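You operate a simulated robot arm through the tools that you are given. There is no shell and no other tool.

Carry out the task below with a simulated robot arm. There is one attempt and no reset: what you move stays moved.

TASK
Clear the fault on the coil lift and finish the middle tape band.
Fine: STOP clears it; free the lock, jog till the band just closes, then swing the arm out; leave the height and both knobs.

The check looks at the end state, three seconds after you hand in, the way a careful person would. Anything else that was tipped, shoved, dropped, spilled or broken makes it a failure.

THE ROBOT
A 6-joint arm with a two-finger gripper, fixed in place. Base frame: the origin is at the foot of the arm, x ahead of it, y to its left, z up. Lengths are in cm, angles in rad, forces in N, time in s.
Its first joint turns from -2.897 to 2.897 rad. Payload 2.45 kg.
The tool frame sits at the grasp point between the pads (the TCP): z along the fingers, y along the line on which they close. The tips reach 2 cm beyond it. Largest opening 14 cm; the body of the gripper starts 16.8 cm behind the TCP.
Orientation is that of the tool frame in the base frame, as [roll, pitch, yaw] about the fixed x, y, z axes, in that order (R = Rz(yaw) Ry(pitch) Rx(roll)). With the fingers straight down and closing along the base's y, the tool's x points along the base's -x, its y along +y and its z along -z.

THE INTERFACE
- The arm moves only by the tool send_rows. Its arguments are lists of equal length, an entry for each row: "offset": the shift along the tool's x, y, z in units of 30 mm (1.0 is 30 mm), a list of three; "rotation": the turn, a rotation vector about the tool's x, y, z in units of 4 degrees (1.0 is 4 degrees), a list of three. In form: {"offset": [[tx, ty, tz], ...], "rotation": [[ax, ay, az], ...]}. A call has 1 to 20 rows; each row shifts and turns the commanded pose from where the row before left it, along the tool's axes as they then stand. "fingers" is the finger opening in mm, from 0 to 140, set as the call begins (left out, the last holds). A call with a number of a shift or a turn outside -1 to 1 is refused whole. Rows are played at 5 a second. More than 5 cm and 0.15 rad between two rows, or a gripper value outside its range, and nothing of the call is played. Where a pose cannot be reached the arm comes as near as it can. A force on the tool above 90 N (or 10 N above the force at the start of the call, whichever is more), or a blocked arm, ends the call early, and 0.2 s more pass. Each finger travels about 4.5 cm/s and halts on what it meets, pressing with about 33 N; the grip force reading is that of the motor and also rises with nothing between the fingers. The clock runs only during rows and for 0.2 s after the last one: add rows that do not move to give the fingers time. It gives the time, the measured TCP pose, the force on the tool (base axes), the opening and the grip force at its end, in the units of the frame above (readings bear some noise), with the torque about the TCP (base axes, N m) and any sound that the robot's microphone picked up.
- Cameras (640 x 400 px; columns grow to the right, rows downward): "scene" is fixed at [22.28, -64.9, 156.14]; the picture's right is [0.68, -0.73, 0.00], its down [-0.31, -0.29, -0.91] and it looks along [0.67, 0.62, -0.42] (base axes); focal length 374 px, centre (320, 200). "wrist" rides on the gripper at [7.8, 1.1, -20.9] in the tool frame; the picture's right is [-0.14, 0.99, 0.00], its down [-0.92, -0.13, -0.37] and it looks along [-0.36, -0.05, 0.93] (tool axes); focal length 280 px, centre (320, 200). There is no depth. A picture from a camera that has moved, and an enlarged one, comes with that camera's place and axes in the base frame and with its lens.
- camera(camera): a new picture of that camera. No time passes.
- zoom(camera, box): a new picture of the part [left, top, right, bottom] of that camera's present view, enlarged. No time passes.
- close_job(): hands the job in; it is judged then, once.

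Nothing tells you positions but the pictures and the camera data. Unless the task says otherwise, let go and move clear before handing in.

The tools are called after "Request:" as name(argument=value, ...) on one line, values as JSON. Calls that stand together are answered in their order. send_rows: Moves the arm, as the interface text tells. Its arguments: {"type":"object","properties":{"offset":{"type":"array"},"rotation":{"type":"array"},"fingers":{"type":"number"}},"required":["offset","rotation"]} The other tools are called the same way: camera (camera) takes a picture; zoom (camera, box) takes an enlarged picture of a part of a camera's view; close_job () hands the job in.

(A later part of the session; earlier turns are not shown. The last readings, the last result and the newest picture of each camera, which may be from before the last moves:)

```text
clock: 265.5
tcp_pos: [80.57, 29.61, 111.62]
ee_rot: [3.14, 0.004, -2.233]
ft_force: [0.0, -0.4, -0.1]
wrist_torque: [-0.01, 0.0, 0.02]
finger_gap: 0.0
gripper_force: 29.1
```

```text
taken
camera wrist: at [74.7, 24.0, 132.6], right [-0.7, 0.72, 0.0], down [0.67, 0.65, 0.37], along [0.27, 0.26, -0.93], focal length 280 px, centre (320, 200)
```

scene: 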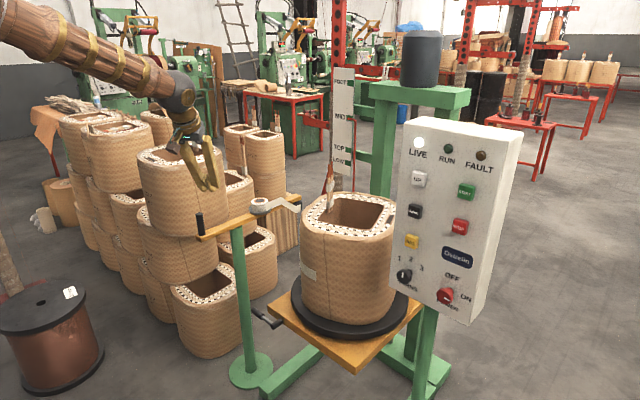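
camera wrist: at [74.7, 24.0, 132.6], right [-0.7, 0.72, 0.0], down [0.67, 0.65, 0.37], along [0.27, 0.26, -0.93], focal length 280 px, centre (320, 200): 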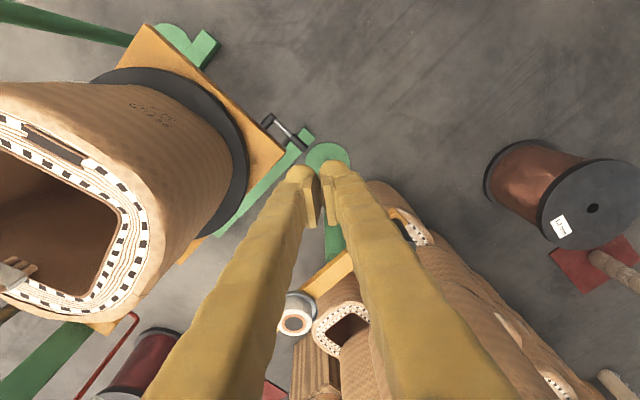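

Request:
send_rows(offset=[[0, 0, 0], [0, 0, 0], [0, 0, 0], [0, 0, 0], [0, 0, 0], [0, 0, 0], [0, 0, 0], [0, 0, 0], [0, 0, 0], [0, 0, 0], [-0.89, -0.06, 0], [-0.89, -0.06, 0], [-0.89, -0.06, 0], [-0.89, -0.06, 0], [-0.89, -0.06, 0], [-0.89, -0.06, 0], [-0.89, -0.06, 0], [-0.89, -0.06, 0]], rotation=[[0, 0, -1], [0, 0, -1], [0, 0, -1], [0, 0, -1], [0, 0, -1], [0, 0, -1], [0, 0, -1], [0, 0, -1], [0, 0, -1], [0, 0, -0.48], [0, 0, 0], [0, 0, 0], [0, 0, 0], [0, 0, 0], [0, 0, 0], [0, 0, 0], [0, 0, 0], [0, 0, 0]], fingers=60)

Request:
camera(camera="wrist")

Request:
zoom(camera="scene", box=[140, 110, 320, 260])

```text
clock: 269.3
tcp_pos: [82.04, 51.0, 111.74]
ee_rot: [-3.14, 0.005, -1.573]
ft_force: [0.4, 0.2, 0.6]
wrist_torque: [0.06, -0.01, 0.0]
finger_gap: 6.0
gripper_force: 0.0
```

```text
taken
camera wrist: at [80.85, 43.13, 132.7], right [-0.99, 0.14, 0.0], down [0.13, 0.92, 0.37], along [0.05, 0.37, -0.93], focal length 280 px, centre (320, 200)
```

wrist: 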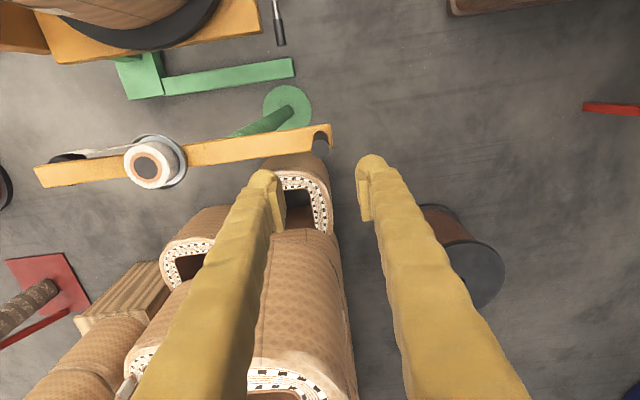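

```text
2.67 times, centred on (230, 185) of scene
camera zoom: at [22.28, -64.9, 156.14], right [0.68, -0.73, 0.0], down [-0.31, -0.29, -0.91], along [0.67, 0.62, -0.42], focal length 997 px, centre (560, 240)
```

zoom: 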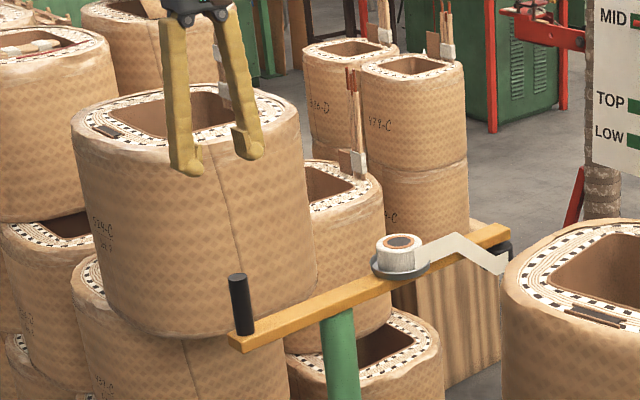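

The open fingers are centred over the handle with good clearance. I'll descend and close on it.

Request:
send_rows(offset=[[0, 0, 0.9], [0, 0, 0.9], [0, 0, 0.9], [0, 0, 0.9], [0, 0, 0.9], [0, 0, 0.9], [0, 0, 0.9], [0, 0, 0.8], [0, 0, 0]], rotation=[[0, 0, 0], [0, 0, 0], [0, 0, 0], [0, 0, 0], [0, 0, 0], [0, 0, 0], [0, 0, 0], [0, 0, 0], [0, 0, 0]])

Request:
zoom(camera="wrist", box=[200, 60, 440, 240])

Request:
zoom(camera="scene", box=[160, 150, 320, 260])

```text
clock: 271.3
tcp_pos: [81.93, 51.04, 90.41]
ee_rot: [-3.14, 0.003, -1.572]
ft_force: [0.3, 0.0, -0.9]
wrist_torque: [0.0, 0.01, 0.02]
finger_gap: 6.04
gripper_force: 0.1
```

```text
2.22 times, centred on (320, 150) of wrist
camera zoom: at [80.7, 43.25, 111.33], right [-0.99, 0.14, 0.0], down [0.13, 0.92, 0.37], along [0.05, 0.37, -0.93], focal length 623 px, centre (320, 311)
```

zoom: 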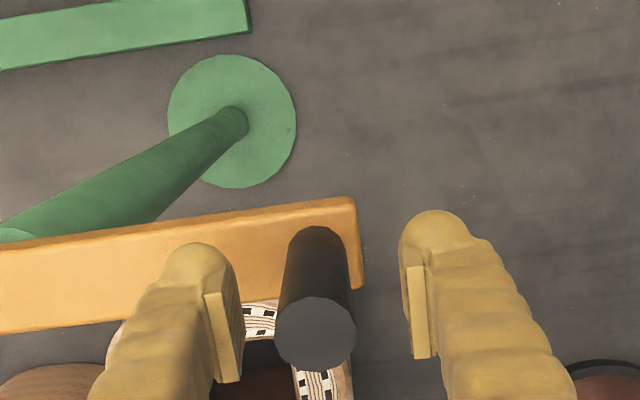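

```text
3.64 times, centred on (240, 205) of scene
camera zoom: at [22.28, -64.9, 156.14], right [0.68, -0.73, 0.0], down [-0.31, -0.29, -0.91], along [0.67, 0.62, -0.42], focal length 1360 px, centre (611, 182)
```

zoom: 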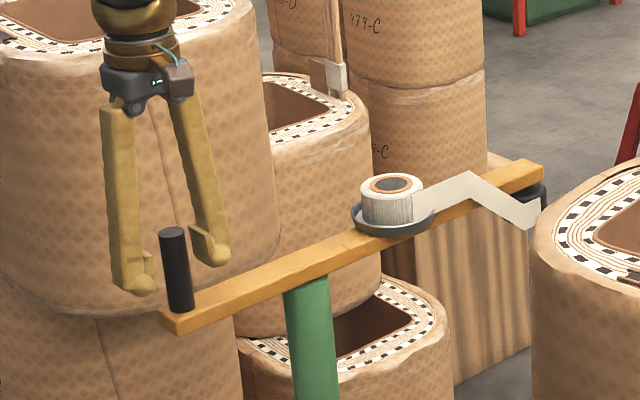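

The handle is well centred between the pads. I'll close on it, then ease the arm in along its arc about 20° and check.

Request:
send_rows(offset=[[0, 0, 0], [0, 0, 0], [0, 0, 0], [0, 0, 0], [0, 0, 0]], rotation=[[0, 0, 0], [0, 0, 0], [0, 0, 0], [0, 0, 0], [0, 0, 0]], fingers=18)

Request:
send_rows(offset=[[-0.212, -0.018, 0], [-0.212, -0.018, 0], [-0.212, -0.018, 0], [-0.212, -0.018, 0], [-0.204, -0.055, 0], [-0.204, -0.055, 0], [-0.204, -0.055, 0], [-0.204, -0.055, 0]], rotation=[[0, 0, 0], [0, 0, 0], [0, 0, 0], [0, 0, 0], [0, 0, 0], [0, 0, 0], [0, 0, 0], [0, 0, 0]])

Request:
camera(camera="wrist")

Request:
zoom(camera="scene", box=[160, 150, 360, 280])

```text
clock: 272.5
tcp_pos: [81.87, 51.14, 90.56]
ee_rot: [-3.139, 0.006, -1.572]
ft_force: [13.7, 2.3, -3.3]
wrist_torque: [0.03, -0.09, 0.05]
finger_gap: 2.73
gripper_force: 6.5
```

```text
clock: 274.3
tcp_pos: [82.84, 55.91, 90.52]
ee_rot: [-3.14, 0.006, -1.573]
ft_force: [14.5, -5.0, -4.4]
wrist_torque: [-0.05, -0.11, -0.11]
finger_gap: 2.83
gripper_force: 8.1
```

```text
taken
camera wrist: at [81.65, 48.12, 111.36], right [-0.99, 0.14, 0.0], down [0.13, 0.92, 0.37], along [0.05, 0.37, -0.93], focal length 280 px, centre (320, 200)
```

wrist: 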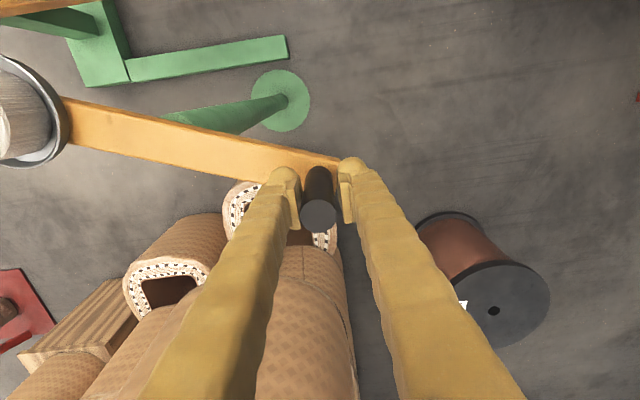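

```text
3.08 times, centred on (260, 215) of scene
camera zoom: at [22.28, -64.9, 156.14], right [0.68, -0.73, 0.0], down [-0.31, -0.29, -0.91], along [0.67, 0.62, -0.42], focal length 1150 px, centre (505, 154)
```

zoom: 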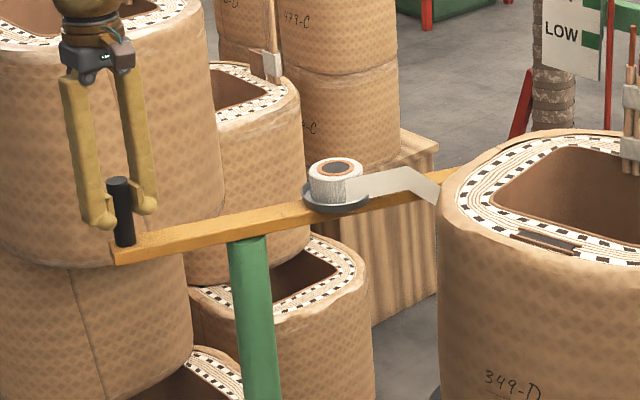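

It's moving smoothly: 20° in, with only a few newtons of resistance. I'll continue slowly until it seats or touches the coil.

Request:
send_rows(offset=[[-0.193, -0.09, 0], [-0.193, -0.09, 0], [-0.193, -0.09, 0], [-0.193, -0.09, 0]], rotation=[[0, 0, 0], [0, 0, 0], [0, 0, 0], [0, 0, 0]])

Request:
camera(camera="wrist")

Request:
zoom(camera="scene", box=[160, 150, 360, 280])

```text
clock: 275.3
tcp_pos: [84.0, 58.28, 90.53]
ee_rot: [-3.139, 0.005, -1.571]
ft_force: [18.3, -4.5, -9.4]
wrist_torque: [-0.06, 0.01, -0.15]
finger_gap: 3.06
gripper_force: 9.8
```

```text
taken
camera wrist: at [82.81, 50.48, 111.39], right [-0.99, 0.14, 0.0], down [0.13, 0.92, 0.37], along [0.05, 0.37, -0.93], focal length 280 px, centre (320, 200)
```

wrist: 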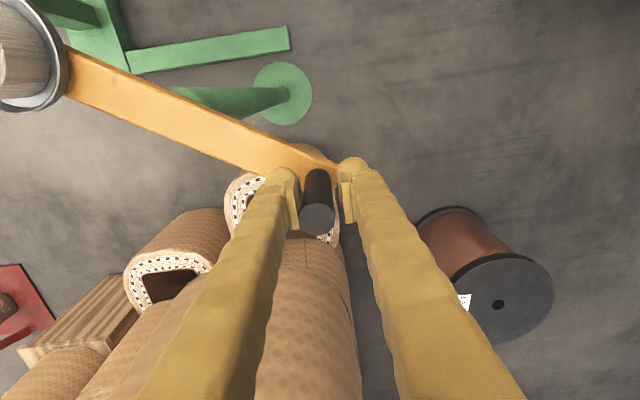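

```text
3.08 times, centred on (260, 215) of scene
camera zoom: at [22.28, -64.9, 156.14], right [0.68, -0.73, 0.0], down [-0.31, -0.29, -0.91], along [0.67, 0.62, -0.42], focal length 1150 px, centre (505, 154)
```

zoom: 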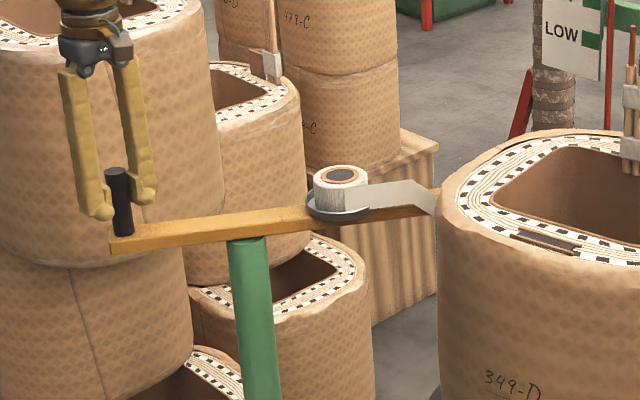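

About 30° in. I'll nudge the grip slightly in +x to relieve the side load and continue inward.

Request:
send_rows(offset=[[-0.1, -0.15, 0], [-0.14, -0.13, 0], [-0.14, -0.12, 0], [-0.14, -0.12, 0]], rotation=[[0, 0, 0], [0, 0, 0], [0, 0, 0], [0, 0, 0]])

Request:
camera(camera="wrist")

Request:
zoom(camera="scene", box=[160, 150, 360, 280])

```text
clock: 276.3
tcp_pos: [85.47, 59.83, 90.4]
ee_rot: [-3.14, 0.005, -1.573]
ft_force: [7.4, 2.5, -3.7]
wrist_torque: [-0.04, -0.08, -0.15]
finger_gap: 2.47
gripper_force: 38.2
```

```text
taken
camera wrist: at [84.31, 52.02, 111.43], right [-0.99, 0.14, 0.0], down [0.13, 0.92, 0.37], along [0.05, 0.37, -0.93], focal length 280 px, centre (320, 200)
```

wrist: 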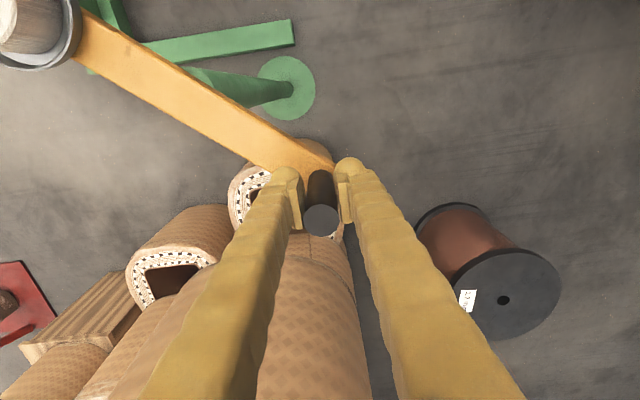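

```text
3.08 times, centred on (260, 215) of scene
camera zoom: at [22.28, -64.9, 156.14], right [0.68, -0.73, 0.0], down [-0.31, -0.29, -0.91], along [0.67, 0.62, -0.42], focal length 1150 px, centre (505, 154)
```

zoom: 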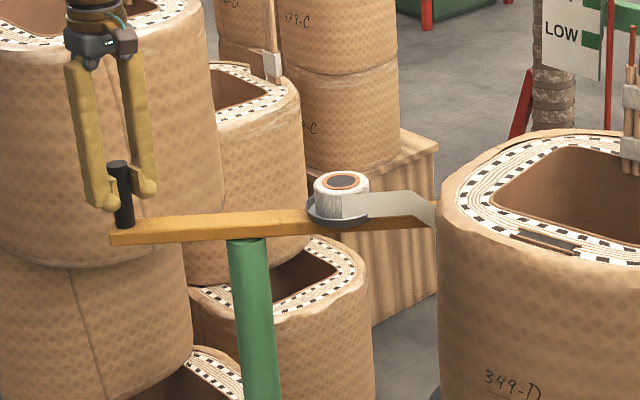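

The resistance has reversed (+2.5 N), so the spring now pulls inward past the toggle point. I'll keep guiding it in slowly.

Request:
send_rows(offset=[[-0.14, -0.14, 0], [-0.14, -0.14, 0], [-0.13, -0.15, 0], [-0.13, -0.15, 0]], rotation=[[0, 0, 0], [0, 0, 0], [0, 0, 0], [0, 0, 0]])

Request:
camera(camera="wrist")

Request:
zoom(camera="scene", box=[160, 150, 360, 280])

```text
clock: 277.0
tcp_pos: [85.81, 60.27, 90.53]
ee_rot: [3.131, -0.003, -1.57]
ft_force: [-15.3, -6.4, 14.4]
wrist_torque: [0.04, 0.16, 0.16]
finger_gap: 2.48
gripper_force: 44.7
stopped in row 3: the force on the tool passed its limit at 107 N (the readings are from after the stop); the commanded pose is now the measured one
```

```text
taken
camera wrist: at [84.87, 52.55, 111.5], right [-0.99, 0.14, 0.01], down [0.13, 0.92, 0.36], along [0.04, 0.36, -0.93], focal length 280 px, centre (320, 200)
```

wrist: 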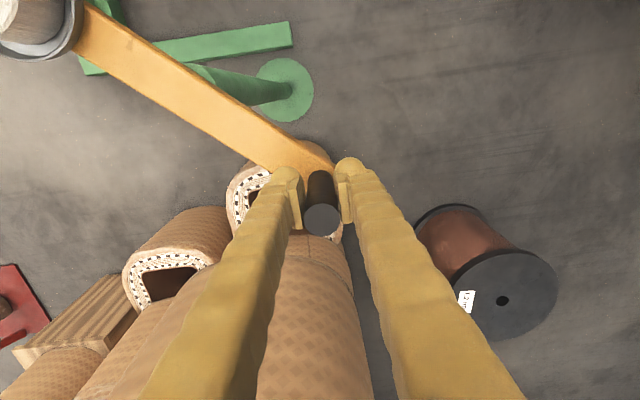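

```text
3.08 times, centred on (260, 215) of scene
camera zoom: at [22.28, -64.9, 156.14], right [0.68, -0.73, 0.0], down [-0.31, -0.29, -0.91], along [0.67, 0.62, -0.42], focal length 1150 px, centre (505, 154)
```

zoom: 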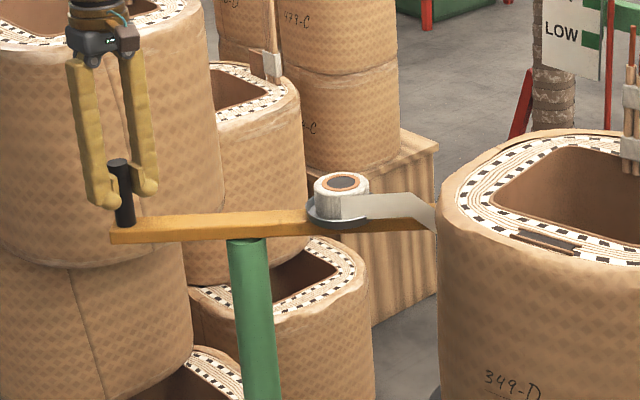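

A firm stop: the arm is at its inner end, matching the predicted roller contact. I'll release the handle and see whether it stays.

Request:
send_rows(offset=[[0.05, 0.05, 0], [0, 0, 0], [0, 0, 0], [0, 0, 0], [0, 0, 0]], rotation=[[0, 0, 0], [0, 0, 0], [0, 0, 0], [0, 0, 0], [0, 0, 0]], fingers=60)

Request:
send_rows(offset=[[0, 0, -0.9], [0, 0, -0.9], [0, 0, -0.9], [0, 0, -0.9], [0, 0, -0.9], [0, 0, -0.9], [0, 0, -0.9], [0.9, 0, 0], [0.9, 0, 0], [0.9, 0, 0], [0.9, 0, 0]], rotation=[[0, 0, 0], [0, 0, 0], [0, 0, 0], [0, 0, 0], [0, 0, 0], [0, 0, 0], [0, 0, 0], [0, 0, 0], [0, 0, 0], [0, 0, 0], [0, 0, 0]])

Request:
camera(camera="wrist")

Request:
zoom(camera="scene", box=[160, 150, 360, 280])

```text
clock: 278.2
tcp_pos: [85.76, 60.09, 90.26]
ee_rot: [3.132, -0.003, -1.572]
ft_force: [0.0, -0.3, -0.7]
wrist_torque: [0.01, -0.01, -0.01]
finger_gap: 5.99
gripper_force: 0.1
```

```text
clock: 280.6
tcp_pos: [86.1, 49.27, 109.38]
ee_rot: [3.131, -0.003, -1.57]
ft_force: [0.1, -0.8, -0.4]
wrist_torque: [0.05, 0.02, -0.02]
finger_gap: 6.01
gripper_force: 0.1
```

```text
taken
camera wrist: at [85.2, 41.6, 130.32], right [-0.99, 0.14, 0.01], down [0.13, 0.92, 0.36], along [0.04, 0.36, -0.93], focal length 280 px, centre (320, 200)
```

wrist: 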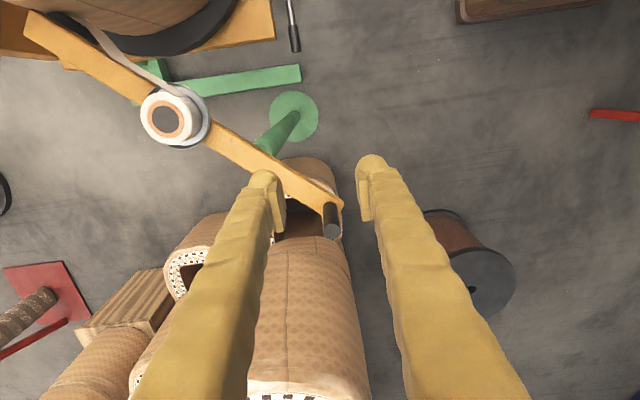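

```text
3.08 times, centred on (260, 215) of scene
camera zoom: at [22.28, -64.9, 156.14], right [0.68, -0.73, 0.0], down [-0.31, -0.29, -0.91], along [0.67, 0.62, -0.42], focal length 1150 px, centre (505, 154)
```

zoom: 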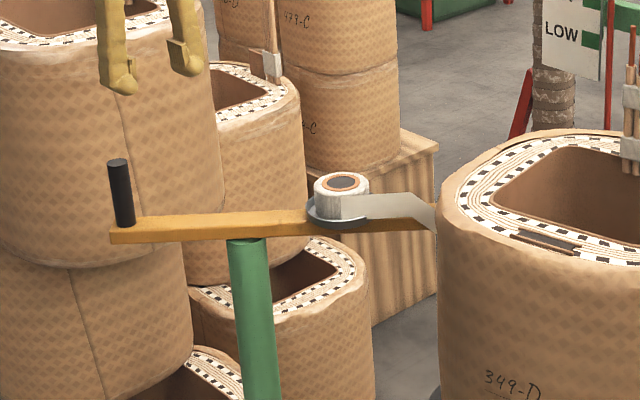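

The arm stays seated in, with the roller now at the coil. I'll look at the contact area and the band's trailing end from the +y side.

Request:
send_rows(offset=[[0.3, 0, -0.3], [0.3, 0, -0.3], [0.3, 0, -0.3], [0, 0, -0.3], [0, 0, -0.3], [0, 0, -0.3], [0, 0, -0.3], [0, 0, -0.3], [0, 0, 0], [0, 0, 0], [0, 0, 0], [0, 0, 0], [0, 0, 0], [0, 0, 0], [0, 0, 0], [0, 0, 0], [0, 0, 0], [0, 0, 0], [0, 0, 0], [0, 0, 0]], rotation=[[0, 0, 1], [0, 0, 1], [0, 0, 1], [0, 0, 1], [0, 0, 1], [0, 0, 1], [0, 0, 1], [0, 0, 1], [0, 0, 1], [0, 0, 1], [0, 0, 1], [0, 0, 1], [0, 0, 1], [0, 0, 1], [0, 0, 1], [0, 0, 1], [0, 0, 1], [0, 0, 1], [0, 0, 1], [0, 0, 1]], fingers=0)

Request:
send_rows(offset=[[0, 0, 0], [0, 0, 0], [0, 0, 0], [0, 0, 0], [0, 0, 0], [0, 0, 0], [0, 0, 0], [0, 0, 0], [0, 0, 0], [0, 0, 0], [0, 0, 0], [0, 0, 0], [0, 0, 0], [0, 0, 0], [0, 0, 0], [0, 0, 0], [0, 0, 0], [0, 0, 0], [0, 0, 0], [0, 0, 0]], rotation=[[0, 0, 1], [0, 0, 1], [0, 0, 1], [0, 0, 1], [0, 0, 1], [0, 0, 1], [0, 0, 1], [0, 0, 1], [0, 0, 1], [0, 0, 1], [0, -1, 0], [0, -1, 0], [0, -1, 0], [0, -1, 0], [0, -1, 0], [0, -1, 0], [0, -1, 0], [0, -1, 0], [0, -1, 0], [0, -1, 0]])

Request:
camera(camera="wrist")

```text
clock: 284.8
tcp_pos: [85.69, 46.75, 116.57]
ee_rot: [-3.139, -0.011, -2.969]
ft_force: [-0.9, 0.1, 0.6]
wrist_torque: [0.01, 0.0, -0.05]
finger_gap: 0.02
gripper_force: 29.0
```

```text
clock: 289.0
tcp_pos: [85.75, 46.64, 116.61]
ee_rot: [-3.131, 0.694, 2.624]
ft_force: [0.0, -0.1, 0.4]
wrist_torque: [-0.01, 0.02, -0.01]
finger_gap: 0.0
gripper_force: 29.1
```

```text
taken
camera wrist: at [69.59, 57.46, 127.71], right [0.59, 0.8, 0.08], down [0.35, -0.34, 0.87], along [0.73, -0.49, -0.48], focal length 280 px, centre (320, 200)
```

wrist: 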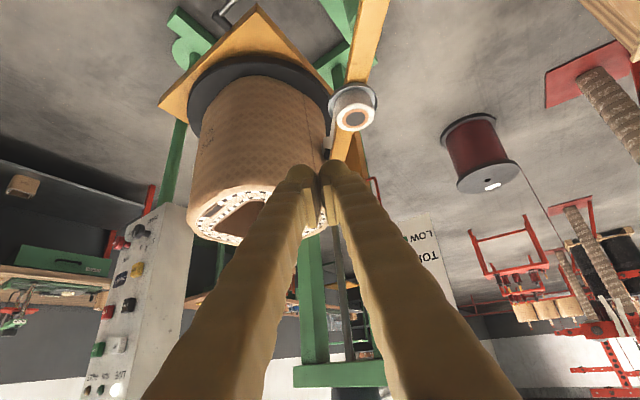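

Request:
zoom(camera="wrist", box=[240, 60, 400, 180])

Request:
zoom(camera="scene", box=[240, 170, 420, 320])

```text
3.33 times, centred on (320, 120) of wrist
camera zoom: at [69.59, 57.46, 127.71], right [0.59, 0.8, 0.08], down [0.35, -0.34, 0.87], along [0.73, -0.49, -0.48], focal length 935 px, centre (320, 467)
```

zoom: 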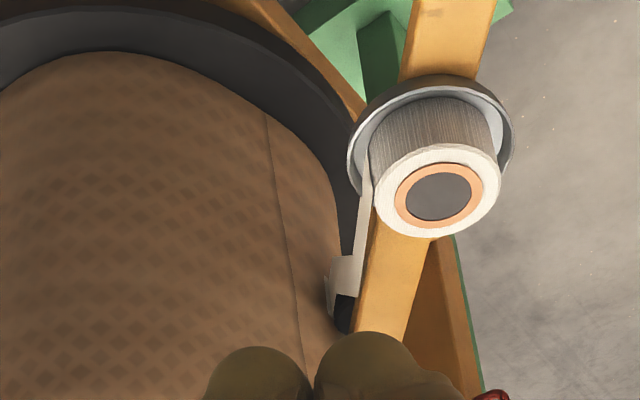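

```text
2.67 times, centred on (330, 245) of scene
camera zoom: at [22.28, -64.9, 156.14], right [0.68, -0.73, 0.0], down [-0.31, -0.29, -0.91], along [0.67, 0.62, -0.42], focal length 997 px, centre (293, 80)
```

zoom: 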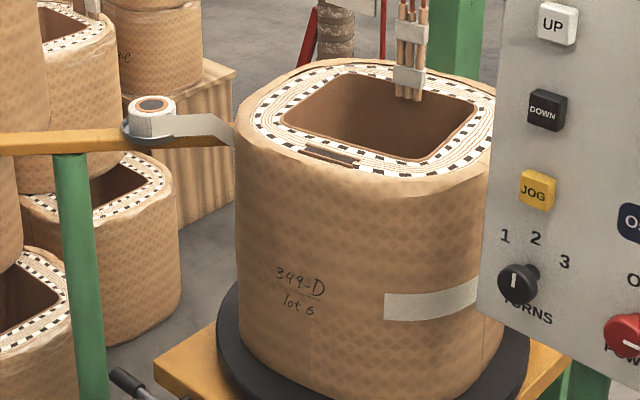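

The roller presses on the coil at φ≈86° with the tape touching right where the band's trailing end is, and the start edge is at about 223°. That leaves about 136° to lay, roughly 6.7 s of JOG. I'll go to the panel, jog about 90° and re-inspect.

Request:
send_rows(offset=[[0, 0, 0], [0, 0, 0], [0, 0, 0], [0, 0, 0], [0, 0, 0], [0, 0, 0], [0, 0, 0], [0, 0, 0], [0.2, -0.9, -0.2], [0.2, -0.9, -0.2], [0.2, -0.9, -0.2], [0.2, -0.9, -0.2], [0.2, -0.9, -0.2], [0.2, -0.9, -0.2], [0, -0.9, 0], [0, -0.9, 0], [0, -0.9, 0], [0, -0.9, 0], [0, -0.9, 0], [0, -0.9, 0]], rotation=[[-0.592, 0, -0.71], [-0.592, 0, -0.71], [-0.592, 0, -0.71], [-0.592, 0, -0.71], [-0.592, 0, -0.71], [-0.592, 0, -0.71], [-0.592, 0, -0.71], [-0.592, 0, -0.71], [0, 0, 0], [0, 0, 0], [0, 0, 0], [0, 0, 0], [0, 0, 0], [0, 0, 0], [0, 0, 0], [0, 0, 0], [0, 0, 0], [0, 0, 0], [0, 0, 0], [0, 0, 0]])

Request:
send_rows(offset=[[0, -0.9, 0], [0, -0.9, 0], [0, -0.9, 0], [0, -0.9, 0], [0, -0.9, 0], [0, -0.9, 0], [0, -0.9, 0], [0, -0.9, 0], [0, -0.9, 0], [0, -0.9, 0], [0, -0.9, 0], [0, -0.9, 0], [0, -0.9, 0], [0, -0.6, 0]], rotation=[[0, 0, 0], [0, 0, 0], [0, 0, 0], [0, 0, 0], [0, 0, 0], [0, 0, 0], [0, 0, 0], [0, 0, 0], [0, 0, 0], [0, 0, 0], [0, 0, 0], [0, 0, 0], [0, 0, 0], [0, 0, 0]])

Request:
send_rows(offset=[[0, 0, 0], [0, 0, 0], [0, 0, 0], [0, 0, 0], [0, 0, 0], [0, 0, 0], [0, 0, 0], [0, 0, 0], [0, 0, 0], [0, 0, 0], [0, 0, 0], [0, 0, 0], [0, 0, 0]], rotation=[[0, -1, 0], [0, -1, 0], [0, -1, 0], [0, -1, 0], [0, -1, 0], [0, -1, 0], [0, -1, 0], [0, -1, 0], [0, -1, 0], [0, -1, 0], [0, -1, 0], [0, -1, 0], [0, -0.5, 0]])

Request:
camera(camera="wrist")

```text
clock: 293.2
tcp_pos: [80.3, 14.29, 117.11]
ee_rot: [-3.136, 0.689, 3.137]
ft_force: [0.5, -0.3, 0.9]
wrist_torque: [-0.04, 0.02, 0.0]
finger_gap: 0.02
gripper_force: 29.6
```

```text
clock: 296.2
tcp_pos: [80.23, -22.41, 117.41]
ee_rot: [-3.134, 0.687, 3.139]
ft_force: [-0.1, -0.2, -0.2]
wrist_torque: [0.0, -0.04, 0.01]
finger_gap: 0.0
gripper_force: 29.3
```

```text
clock: 299.0
tcp_pos: [80.22, -22.5, 117.52]
ee_rot: [-2.631, 1.561, -2.64]
ft_force: [0.3, -0.6, -0.6]
wrist_torque: [-0.02, 0.0, -0.01]
finger_gap: 0.0
gripper_force: 29.2
```

```text
taken
camera wrist: at [59.11, -21.24, 109.86], right [0.01, 0.99, 0.13], down [-0.36, -0.12, 0.92], along [0.93, -0.06, 0.36], focal length 280 px, centre (320, 200)
```

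wrist: 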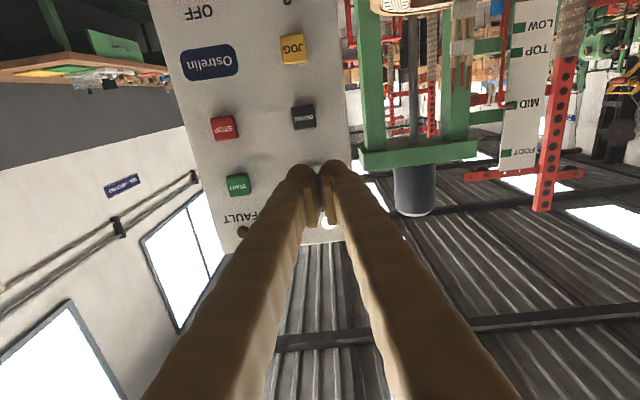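

Request:
send_rows(offset=[[0.886, -0.126, 0], [0.886, -0.126, 0], [0.886, -0.126, 0], [0.886, -0.126, 0], [0.886, -0.126, 0], [0, 0, 0.9], [0, 0, 0.9], [0, 0, 0.9], [0, 0, 0.9], [0, 0, 0.9], [0, 0, 0.9], [0, 0, 0.5], [0, 0, 0.1], [0, 0, 0]], rotation=[[0, 0, 0], [0, 0, 0], [0, 0, 0], [0, 0, 0], [0, 0, 0], [0, 0, 0], [0, 0, 0], [0, 0, 0], [0, 0, 0], [0, 0, 0], [0, 0, 0], [0, 0, 0], [0, 0, 0], [0, 0, 0]])

Request:
camera(camera="wrist")

Request:
zoom(camera="scene", box=[240, 120, 520, 340])

```text
clock: 302.0
tcp_pos: [98.01, -24.59, 103.97]
ee_rot: [-2.686, 1.558, -2.694]
ft_force: [-0.2, 0.3, 0.6]
wrist_torque: [0.01, -0.01, -0.04]
finger_gap: 0.03
gripper_force: 29.3
```

```text
taken
camera wrist: at [76.93, -23.33, 96.41], right [0.01, 0.99, 0.13], down [-0.36, -0.12, 0.93], along [0.93, -0.06, 0.36], focal length 280 px, centre (320, 200)
```

wrist: 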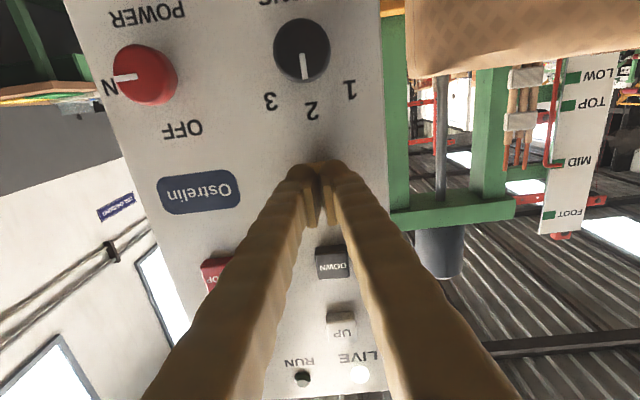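

```text
1.82 times, centred on (380, 230) of scene
camera zoom: at [22.28, -64.9, 156.14], right [0.68, -0.73, 0.0], down [-0.31, -0.29, -0.91], along [0.67, 0.62, -0.42], focal length 680 px, centre (211, 146)
```

zoom: 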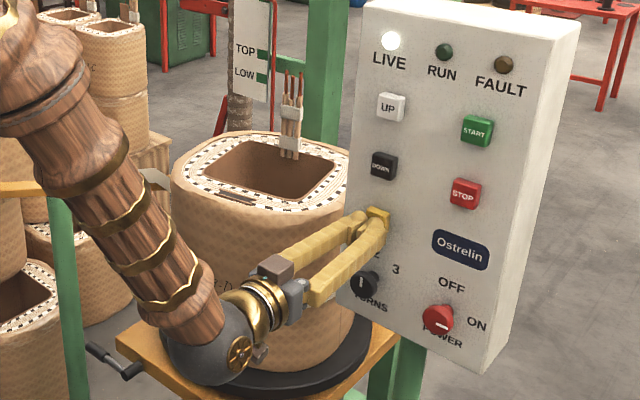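

Aligned on JOG. I'll press and hold about 3.4 s.

Request:
send_rows(offset=[[0, 0, 0.4], [0, 0, 0.31], [0, 0, 0], [0, 0, 0], [0, 0, 0], [0, 0, 0], [0, 0, 0], [0, 0, 0], [0, 0, 0], [0, 0, 0], [0, 0, 0], [0, 0, 0], [0, 0, 0], [0, 0, 0], [0, 0, 0], [0, 0, 0], [0, 0, 0], [0, 0, 0], [0, 0, -0.3], [0, 0, 0]], rotation=[[0, 0, 0], [0, 0, 0], [0, 0, 0], [0, 0, 0], [0, 0, 0], [0, 0, 0], [0, 0, 0], [0, 0, 0], [0, 0, 0], [0, 0, 0], [0, 0, 0], [0, 0, 0], [0, 0, 0], [0, 0, 0], [0, 0, 0], [0, 0, 0], [0, 0, 0], [0, 0, 0], [0, 0, 0], [0, 0, 0]])

Request:
zoom(camera="scene", box=[240, 120, 520, 340])

```text
clock: 306.2
tcp_pos: [99.22, -24.62, 103.93]
ee_rot: [-2.705, 1.559, -2.709]
ft_force: [0.5, -0.5, 0.8]
wrist_torque: [0.02, 0.0, -0.03]
finger_gap: 0.0
gripper_force: 29.6
heard: click
```

```text
1.82 times, centred on (380, 230) of scene
camera zoom: at [22.28, -64.9, 156.14], right [0.68, -0.73, 0.0], down [-0.31, -0.29, -0.91], along [0.67, 0.62, -0.42], focal length 680 px, centre (211, 146)
```

zoom: 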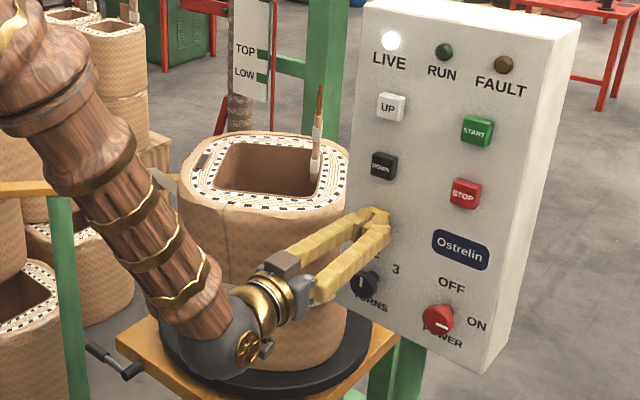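

The total is now 423°, leaving about 62° to close. I'll verify from the +y side that tape is actually being laid this time.

Request:
send_rows(offset=[[0, 0, -0.9], [0, 0, -0.9], [0, 0, -0.9], [0, 0, -0.9], [0, 0, -0.9], [0, 0, -0.9], [0, 0, -0.9], [-0.9, 0, 0], [-0.9, 0, 0], [-0.9, 0, 0], [-0.9, 0, 0], [-0.8, 0, 0]], rotation=[[0, 0, 0], [0, 0, 0], [0, 0, 0], [0, 0, 0], [0, 0, 0], [0, 0, 0], [0, 0, 0], [0, 0, 0], [0, 0, 0], [0, 0, 0], [0, 0, 0], [0, 0, 0]])

Request:
send_rows(offset=[[0, 0, 0], [0, 0, 0], [0, 0, 0], [0, 0, 0], [0, 0, 0], [0, 0, 0], [0, 0, 0], [0, 0, 0], [0, 0.95, 0], [0, 0.95, 0], [0, 0.95, 0], [0, 0.95, 0], [0, 0.95, 0], [0, 0.95, 0], [0, 0.95, 0], [0, 0.95, 0], [0, 0.95, 0], [0, 0.95, 0], [0, 0.95, 0], [0, 0.95, 0]], rotation=[[0, 1, 0], [0, 1, 0], [0, 1, 0], [0, 1, 0], [0, 1, 0], [0, 1, 0], [0, 1, 0], [0, 1, 0], [0, 1, 0], [0, 1, 0], [0, 1, 0], [0, 0.3, 0], [0, 0, 0], [0, 0, 0], [0, 0, 0], [0, 0, 0], [0, 0, 0], [0, 0, 0], [0, 0, 0], [0, 0, 0]])

Request:
send_rows(offset=[[-0.2, 0.95, 0.2], [-0.2, 0.95, 0.2], [-0.2, 0.95, 0.2], [-0.2, 0.95, 0.2], [0, 0.95, 0], [0, 0.95, 0], [0, 0.95, 0], [0, 0.95, 0], [0, 0.95, 0], [0, 0.95, 0], [0, 0.95, 0], [0, 0.95, 0], [0, 0.95, 0]], rotation=[[0, 0, 0], [0, 0, 0], [0, 0, 0], [0, 0, 0], [0, 0, 0], [0, 0, 0], [0, 0, 0], [0, 0, 0], [0, 0, 0], [0, 0, 0], [0, 0, 0], [0, 0, 0], [0, 0, 0]])

Request:
send_rows(offset=[[0, 0, 0], [0, 0, 0], [0, 0, 0], [0, 0, 0], [0, 0, 0], [0, 0, 0], [0, 0, 0], [0, 0, 0], [0, 0, 0], [0, 0, 0], [0, 0, 0], [0, 0, 0], [0, 0, 0], [0, 0, 0]], rotation=[[0.7, 0, 0.713], [0.7, 0, 0.713], [0.7, 0, 0.713], [0.7, 0, 0.713], [0.7, 0, 0.713], [0.7, 0, 0.713], [0.7, 0, 0.713], [0.7, 0, 0.713], [0.7, 0, 0.713], [0.7, 0, 0.713], [0.7, 0, 0.713], [0.7, 0, 0.713], [0.7, 0, 0.713], [0.7, 0, 0.713]])

Request:
camera(camera="wrist")

Request:
zoom(camera="wrist", box=[240, 20, 480, 200])

```text
clock: 308.8
tcp_pos: [80.56, -24.54, 117.37]
ee_rot: [-2.714, 1.56, -2.722]
ft_force: [0.6, 0.7, -0.7]
wrist_torque: [0.03, 0.02, -0.01]
finger_gap: 0.02
gripper_force: 29.1
```

```text
clock: 313.0
tcp_pos: [80.64, 9.91, 117.18]
ee_rot: [-3.134, 0.771, 3.139]
ft_force: [0.5, 0.3, 0.1]
wrist_torque: [-0.01, 0.0, -0.05]
finger_gap: 0.0
gripper_force: 29.3
```

```text
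clock: 315.8
tcp_pos: [84.63, 46.66, 117.0]
ee_rot: [-3.134, 0.771, 3.14]
ft_force: [-0.5, 0.2, 0.0]
wrist_torque: [0.02, 0.0, 0.04]
finger_gap: 0.0
gripper_force: 29.0
```

```text
clock: 318.8
tcp_pos: [84.52, 46.88, 116.97]
ee_rot: [-3.132, 0.779, 2.164]
ft_force: [-0.4, -0.4, 0.7]
wrist_torque: [0.03, 0.02, -0.02]
finger_gap: 0.01
gripper_force: 29.3
```

```text
taken
camera wrist: at [74.16, 64.35, 126.39], right [0.88, 0.47, 0.09], down [0.12, -0.4, 0.91], along [0.46, -0.79, -0.41], focal length 280 px, centre (320, 200)
```

wrist: 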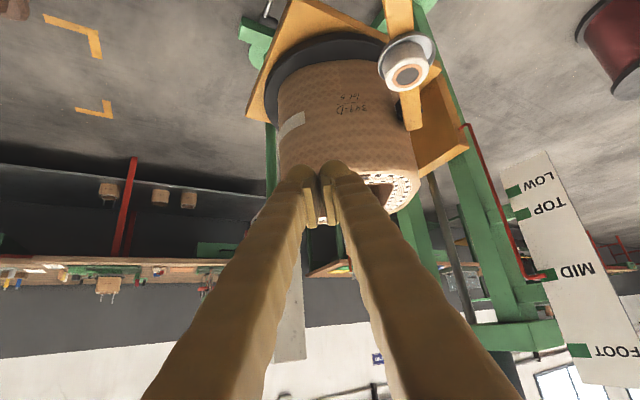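

```text
2.22 times, centred on (360, 110) of wrist
camera zoom: at [74.16, 64.35, 126.39], right [0.88, 0.47, 0.09], down [0.12, -0.4, 0.91], along [0.46, -0.79, -0.41], focal length 623 px, centre (231, 400)
```

zoom: 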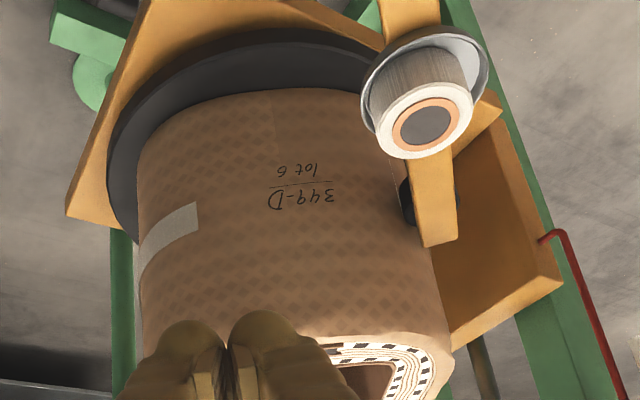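

Request:
zoom(camera="wrist", box=[365, 80, 445, 140])

Request:
zoom(camera="scene", box=[240, 170, 420, 320])

```text
6.67 times, centred on (405, 110) of wrist
camera zoom: at [74.16, 64.35, 126.39], right [0.88, 0.47, 0.09], down [0.12, -0.4, 0.91], along [0.46, -0.79, -0.41], focal length 1869 px, centre (-247, 800)
```

zoom: 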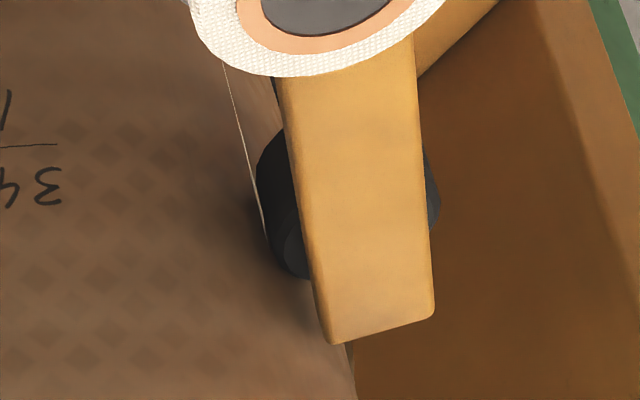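

```text
2.67 times, centred on (330, 245) of scene
camera zoom: at [22.28, -64.9, 156.14], right [0.68, -0.73, 0.0], down [-0.31, -0.29, -0.91], along [0.67, 0.62, -0.42], focal length 997 px, centre (293, 80)
```

zoom: 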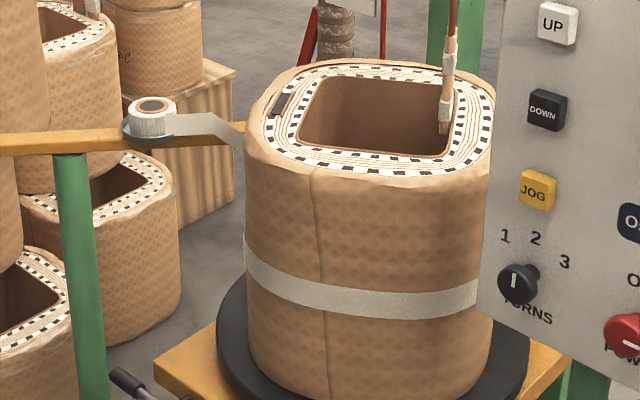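

The roller bears on the coil at φ≈80°, with the tape running to it edge-on. I'll swing the viewpoint further round to see past the bar whether new tape is appearing on the far side of the roller.

Request:
send_rows(offset=[[-0.177, 0.767, 0.175], [-0.177, 0.767, 0.175], [-0.177, 0.767, 0.175], [0, 0, 0], [0, 0, 0], [0, 0, 0], [0, 0, 0], [0, 0, 0], [0, 0, 0], [0, 0, 0]], rotation=[[0, 0, 0], [0, 0, 0], [0, 0, 0], [0.7, 0, 0.713], [0.7, 0, 0.713], [0.7, 0, 0.713], [0.7, 0, 0.713], [0.7, 0, 0.713], [0.7, 0, 0.713], [0.7, 0, 0.713]])

Request:
camera(camera="wrist")

Request:
zoom(camera="wrist", box=[320, 20, 520, 160])

```text
clock: 321.0
tcp_pos: [91.37, 48.71, 116.91]
ee_rot: [-3.133, 0.782, 1.671]
ft_force: [0.5, -0.4, 0.5]
wrist_torque: [0.0, 0.0, 0.04]
finger_gap: 0.01
gripper_force: 29.3
```

```text
taken
camera wrist: at [90.53, 69.1, 126.26], right [1.0, 0.0, 0.09], down [-0.08, -0.4, 0.91], along [0.04, -0.91, -0.4], focal length 280 px, centre (320, 200)
```

wrist: 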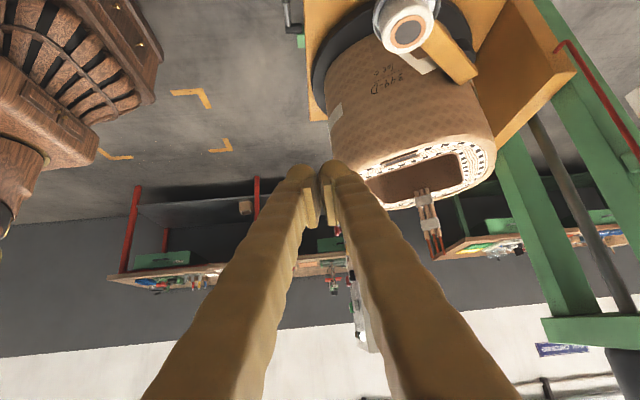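

```text
2.86 times, centred on (420, 90) of wrist
camera zoom: at [90.53, 69.1, 126.26], right [1.0, 0.0, 0.09], down [-0.08, -0.4, 0.91], along [0.04, -0.91, -0.4], focal length 801 px, centre (34, 514)
```

zoom: 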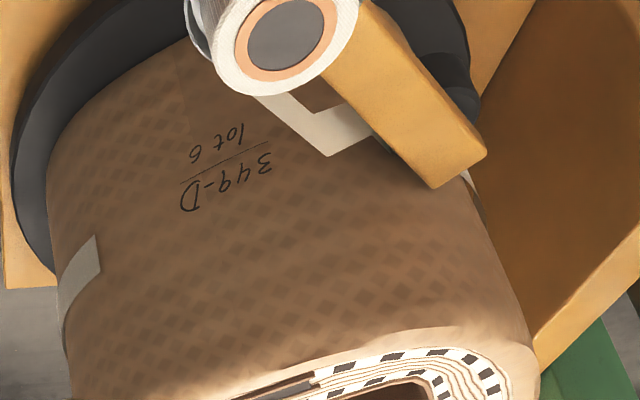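

Request:
zoom(camera="wrist", box=[430, 50, 500, 100])

```text
8.00 times, centred on (465, 75) of wrist
camera zoom: at [90.53, 69.1, 126.26], right [1.0, 0.0, 0.09], down [-0.08, -0.4, 0.91], along [0.04, -0.91, -0.4], focal length 2243 px, centre (-840, 1200)
```

zoom: 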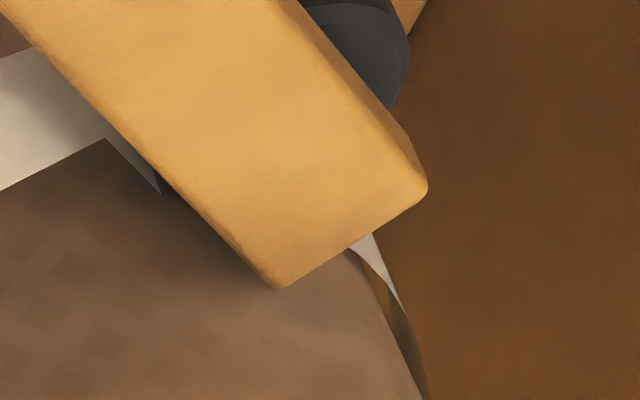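

There's a white sliver of tape just past the roller, so tape is now being drawn onto the coil. The start edge is about 72° short of the roller, so I'll return to JOG for about 55° more and re-check.

Request:
send_rows(offset=[[0, 0, 0], [0, 0, 0], [0, 0, 0], [0, 0, 0], [0, 0, 0], [0, 0, 0], [0, 0, 0], [0, 0, 0], [0, 0, 0], [0, 0, 0], [0, 0, 0], [0, 0, 0], [0, 0, 0], [0, 0, 0], [0, 0, 0], [0, 0, 0], [0, 0, 0], [0, 0, 0], [0, 0, 0], [0, 0, 0]], rotation=[[-0.7, 0, -0.713], [-0.7, 0, -0.713], [-0.7, 0, -0.713], [-0.7, 0, -0.713], [-0.7, 0, -0.713], [-0.7, 0, -0.713], [-0.7, 0, -0.713], [-0.7, 0, -0.713], [-0.7, 0, -0.713], [-0.7, 0, -0.713], [-0.7, 0, -0.713], [-0.7, 0, -0.713], [-0.7, 0, -0.713], [-0.7, 0, -0.713], [-0.7, 0, -0.713], [-0.7, 0, -0.713], [-0.7, 0, -0.713], [-0.7, 0, -0.713], [-0.7, 0, -0.713], [-0.7, 0, -0.713]])

Request:
send_rows(offset=[[0.4, -0.95, -0.4], [0.4, -0.95, -0.4], [0.4, -0.95, -0.4], [0.4, -0.95, -0.4], [0.4, -0.95, -0.4], [0.4, -0.95, -0.4], [0, -0.95, 0], [0, -0.95, 0], [0, -0.95, 0], [0, -0.95, 0], [0, -0.95, 0], [0, -0.95, 0], [0, -0.95, 0], [0, -0.95, 0], [0, -0.95, 0], [0, -0.95, 0], [0, -0.95, 0], [0, -0.95, 0], [0, -0.95, 0], [0, -0.95, 0]], rotation=[[-0.7, 0, -0.713], [0, 0, 0], [0, 0, 0], [0, 0, 0], [0, 0, 0], [0, 0, 0], [0, 0, 0], [0, 0, 0], [0, 0, 0], [0, 0, 0], [0, 0, 0], [0, 0, 0], [0, 0, 0], [0, 0, 0], [0, 0, 0], [0, 0, 0], [0, 0, 0], [0, 0, 0], [0, 0, 0], [0, 0, 0]])

Request:
send_rows(offset=[[0, -0.95, 0], [0, -0.95, 0], [0, -0.95, 0], [0, -0.95, 0], [0, -0.95, 0], [0, -0.7, 0], [0, 0, 0], [0, 0, 0], [0, 0, 0], [0, 0, 0], [0, 0, 0], [0, 0, 0], [0, 0, 0], [0, 0, 0], [0, 0, 0], [0, 0, 0], [0, 0, 0], [0, 0, 0]], rotation=[[0, 0, 0], [0, 0, 0], [0, 0, 0], [0, 0, 0], [0, 0, 0], [0, 0, 0], [0, -1, 0], [0, -1, 0], [0, -1, 0], [0, -1, 0], [0, -1, 0], [0, -1, 0], [0, -1, 0], [0, -1, 0], [0, -1, 0], [0, -1, 0], [0, -1, 0], [0, -0.25, 0]])

Request:
camera(camera="wrist")

```text
clock: 325.2
tcp_pos: [91.4, 48.73, 116.82]
ee_rot: [-3.133, 0.772, 3.07]
ft_force: [0.2, 0.1, -0.3]
wrist_torque: [0.01, -0.01, 0.02]
finger_gap: 0.0
gripper_force: 29.1
```

```text
clock: 329.4
tcp_pos: [80.35, -8.12, 117.23]
ee_rot: [-3.135, 0.772, 3.14]
ft_force: [-0.7, 0.3, -0.1]
wrist_torque: [-0.02, 0.02, 0.02]
finger_gap: 0.0
gripper_force: 29.8
```

```text
clock: 333.2
tcp_pos: [80.35, -24.57, 117.39]
ee_rot: [-2.747, 1.559, -2.757]
ft_force: [0.0, 0.1, 0.7]
wrist_torque: [-0.01, -0.03, -0.01]
finger_gap: 0.0
gripper_force: 29.8
```

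```text
taken
camera wrist: at [59.37, -23.17, 109.89], right [0.01, 0.99, 0.13], down [-0.36, -0.12, 0.93], along [0.93, -0.06, 0.35], focal length 280 px, centre (320, 200)
```

wrist: 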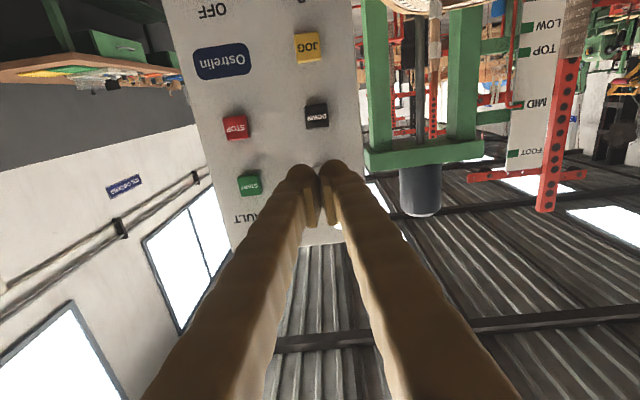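

Request:
send_rows(offset=[[0.88, 0.02, 0], [0.88, 0.02, 0], [0.88, 0.02, 0], [0.88, 0, 0], [0.88, 0, 0], [0, 0, 0.9], [0, 0, 0.9], [0, 0, 0.9], [0, 0, 0.9], [0, 0, 0.9], [0, 0, 0.9], [0, 0, 0.5], [0, 0, 0.05], [0, 0, 0]], rotation=[[0, 0, 0], [0, 0, 0], [0, 0, 0], [0, 0, 0], [0, 0, 0], [0, 0, 0], [0, 0, 0], [0, 0, 0], [0, 0, 0], [0, 0, 0], [0, 0, 0], [0, 0, 0], [0, 0, 0], [0, 0, 0]])

Request:
camera(camera="wrist")

```text
clock: 336.2
tcp_pos: [97.94, -24.51, 103.94]
ee_rot: [-2.787, 1.558, -2.798]
ft_force: [-0.2, 0.4, 0.6]
wrist_torque: [-0.02, 0.0, -0.03]
finger_gap: 0.01
gripper_force: 29.5
```

```text
taken
camera wrist: at [77.02, -23.16, 96.37], right [0.01, 0.99, 0.13], down [-0.36, -0.12, 0.93], along [0.93, -0.06, 0.35], focal length 280 px, centre (320, 200)
```

wrist: 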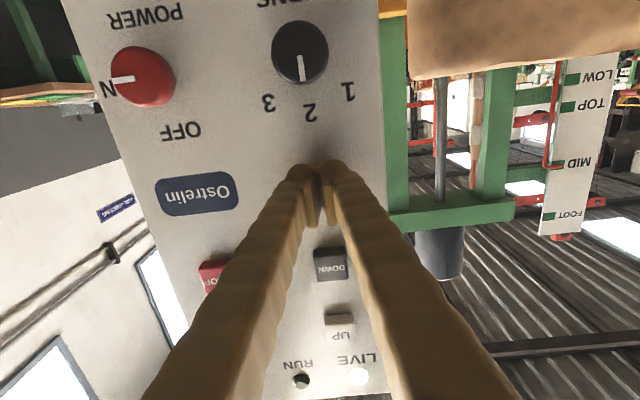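

Aligned. I'll hold JOG for about 2.5 s (~50°).

Request:
send_rows(offset=[[0, 0, 0.4], [0, 0, 0.32], [0, 0, 0], [0, 0, 0], [0, 0, 0], [0, 0, 0], [0, 0, 0], [0, 0, 0], [0, 0, 0], [0, 0, 0], [0, 0, 0], [0, 0, 0], [0, 0, 0], [0, 0, -0.3], [0, 0, 0]], rotation=[[0, 0, 0], [0, 0, 0], [0, 0, 0], [0, 0, 0], [0, 0, 0], [0, 0, 0], [0, 0, 0], [0, 0, 0], [0, 0, 0], [0, 0, 0], [0, 0, 0], [0, 0, 0], [0, 0, 0], [0, 0, 0], [0, 0, 0]])

Request:
zoom(camera="scene", box=[240, 120, 520, 340])

```text
clock: 339.4
tcp_pos: [99.36, -24.27, 103.91]
ee_rot: [-2.768, 1.557, -2.778]
ft_force: [-0.4, 0.5, -0.1]
wrist_torque: [-0.03, -0.03, 0.02]
finger_gap: 0.02
gripper_force: 29.3
heard: click
```

```text
1.82 times, centred on (380, 230) of scene
camera zoom: at [22.28, -64.9, 156.14], right [0.68, -0.73, 0.0], down [-0.31, -0.29, -0.91], along [0.67, 0.62, -0.42], focal length 680 px, centre (211, 146)
```

zoom: 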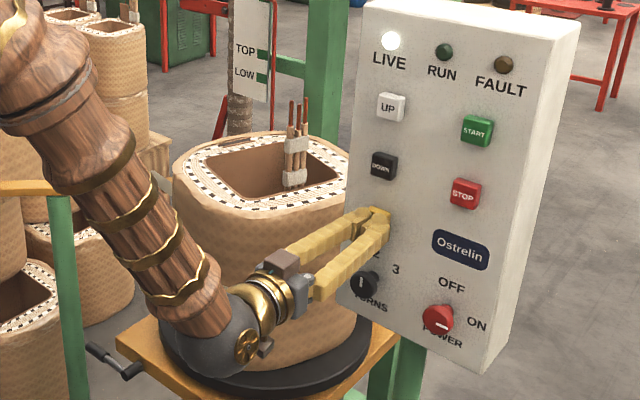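

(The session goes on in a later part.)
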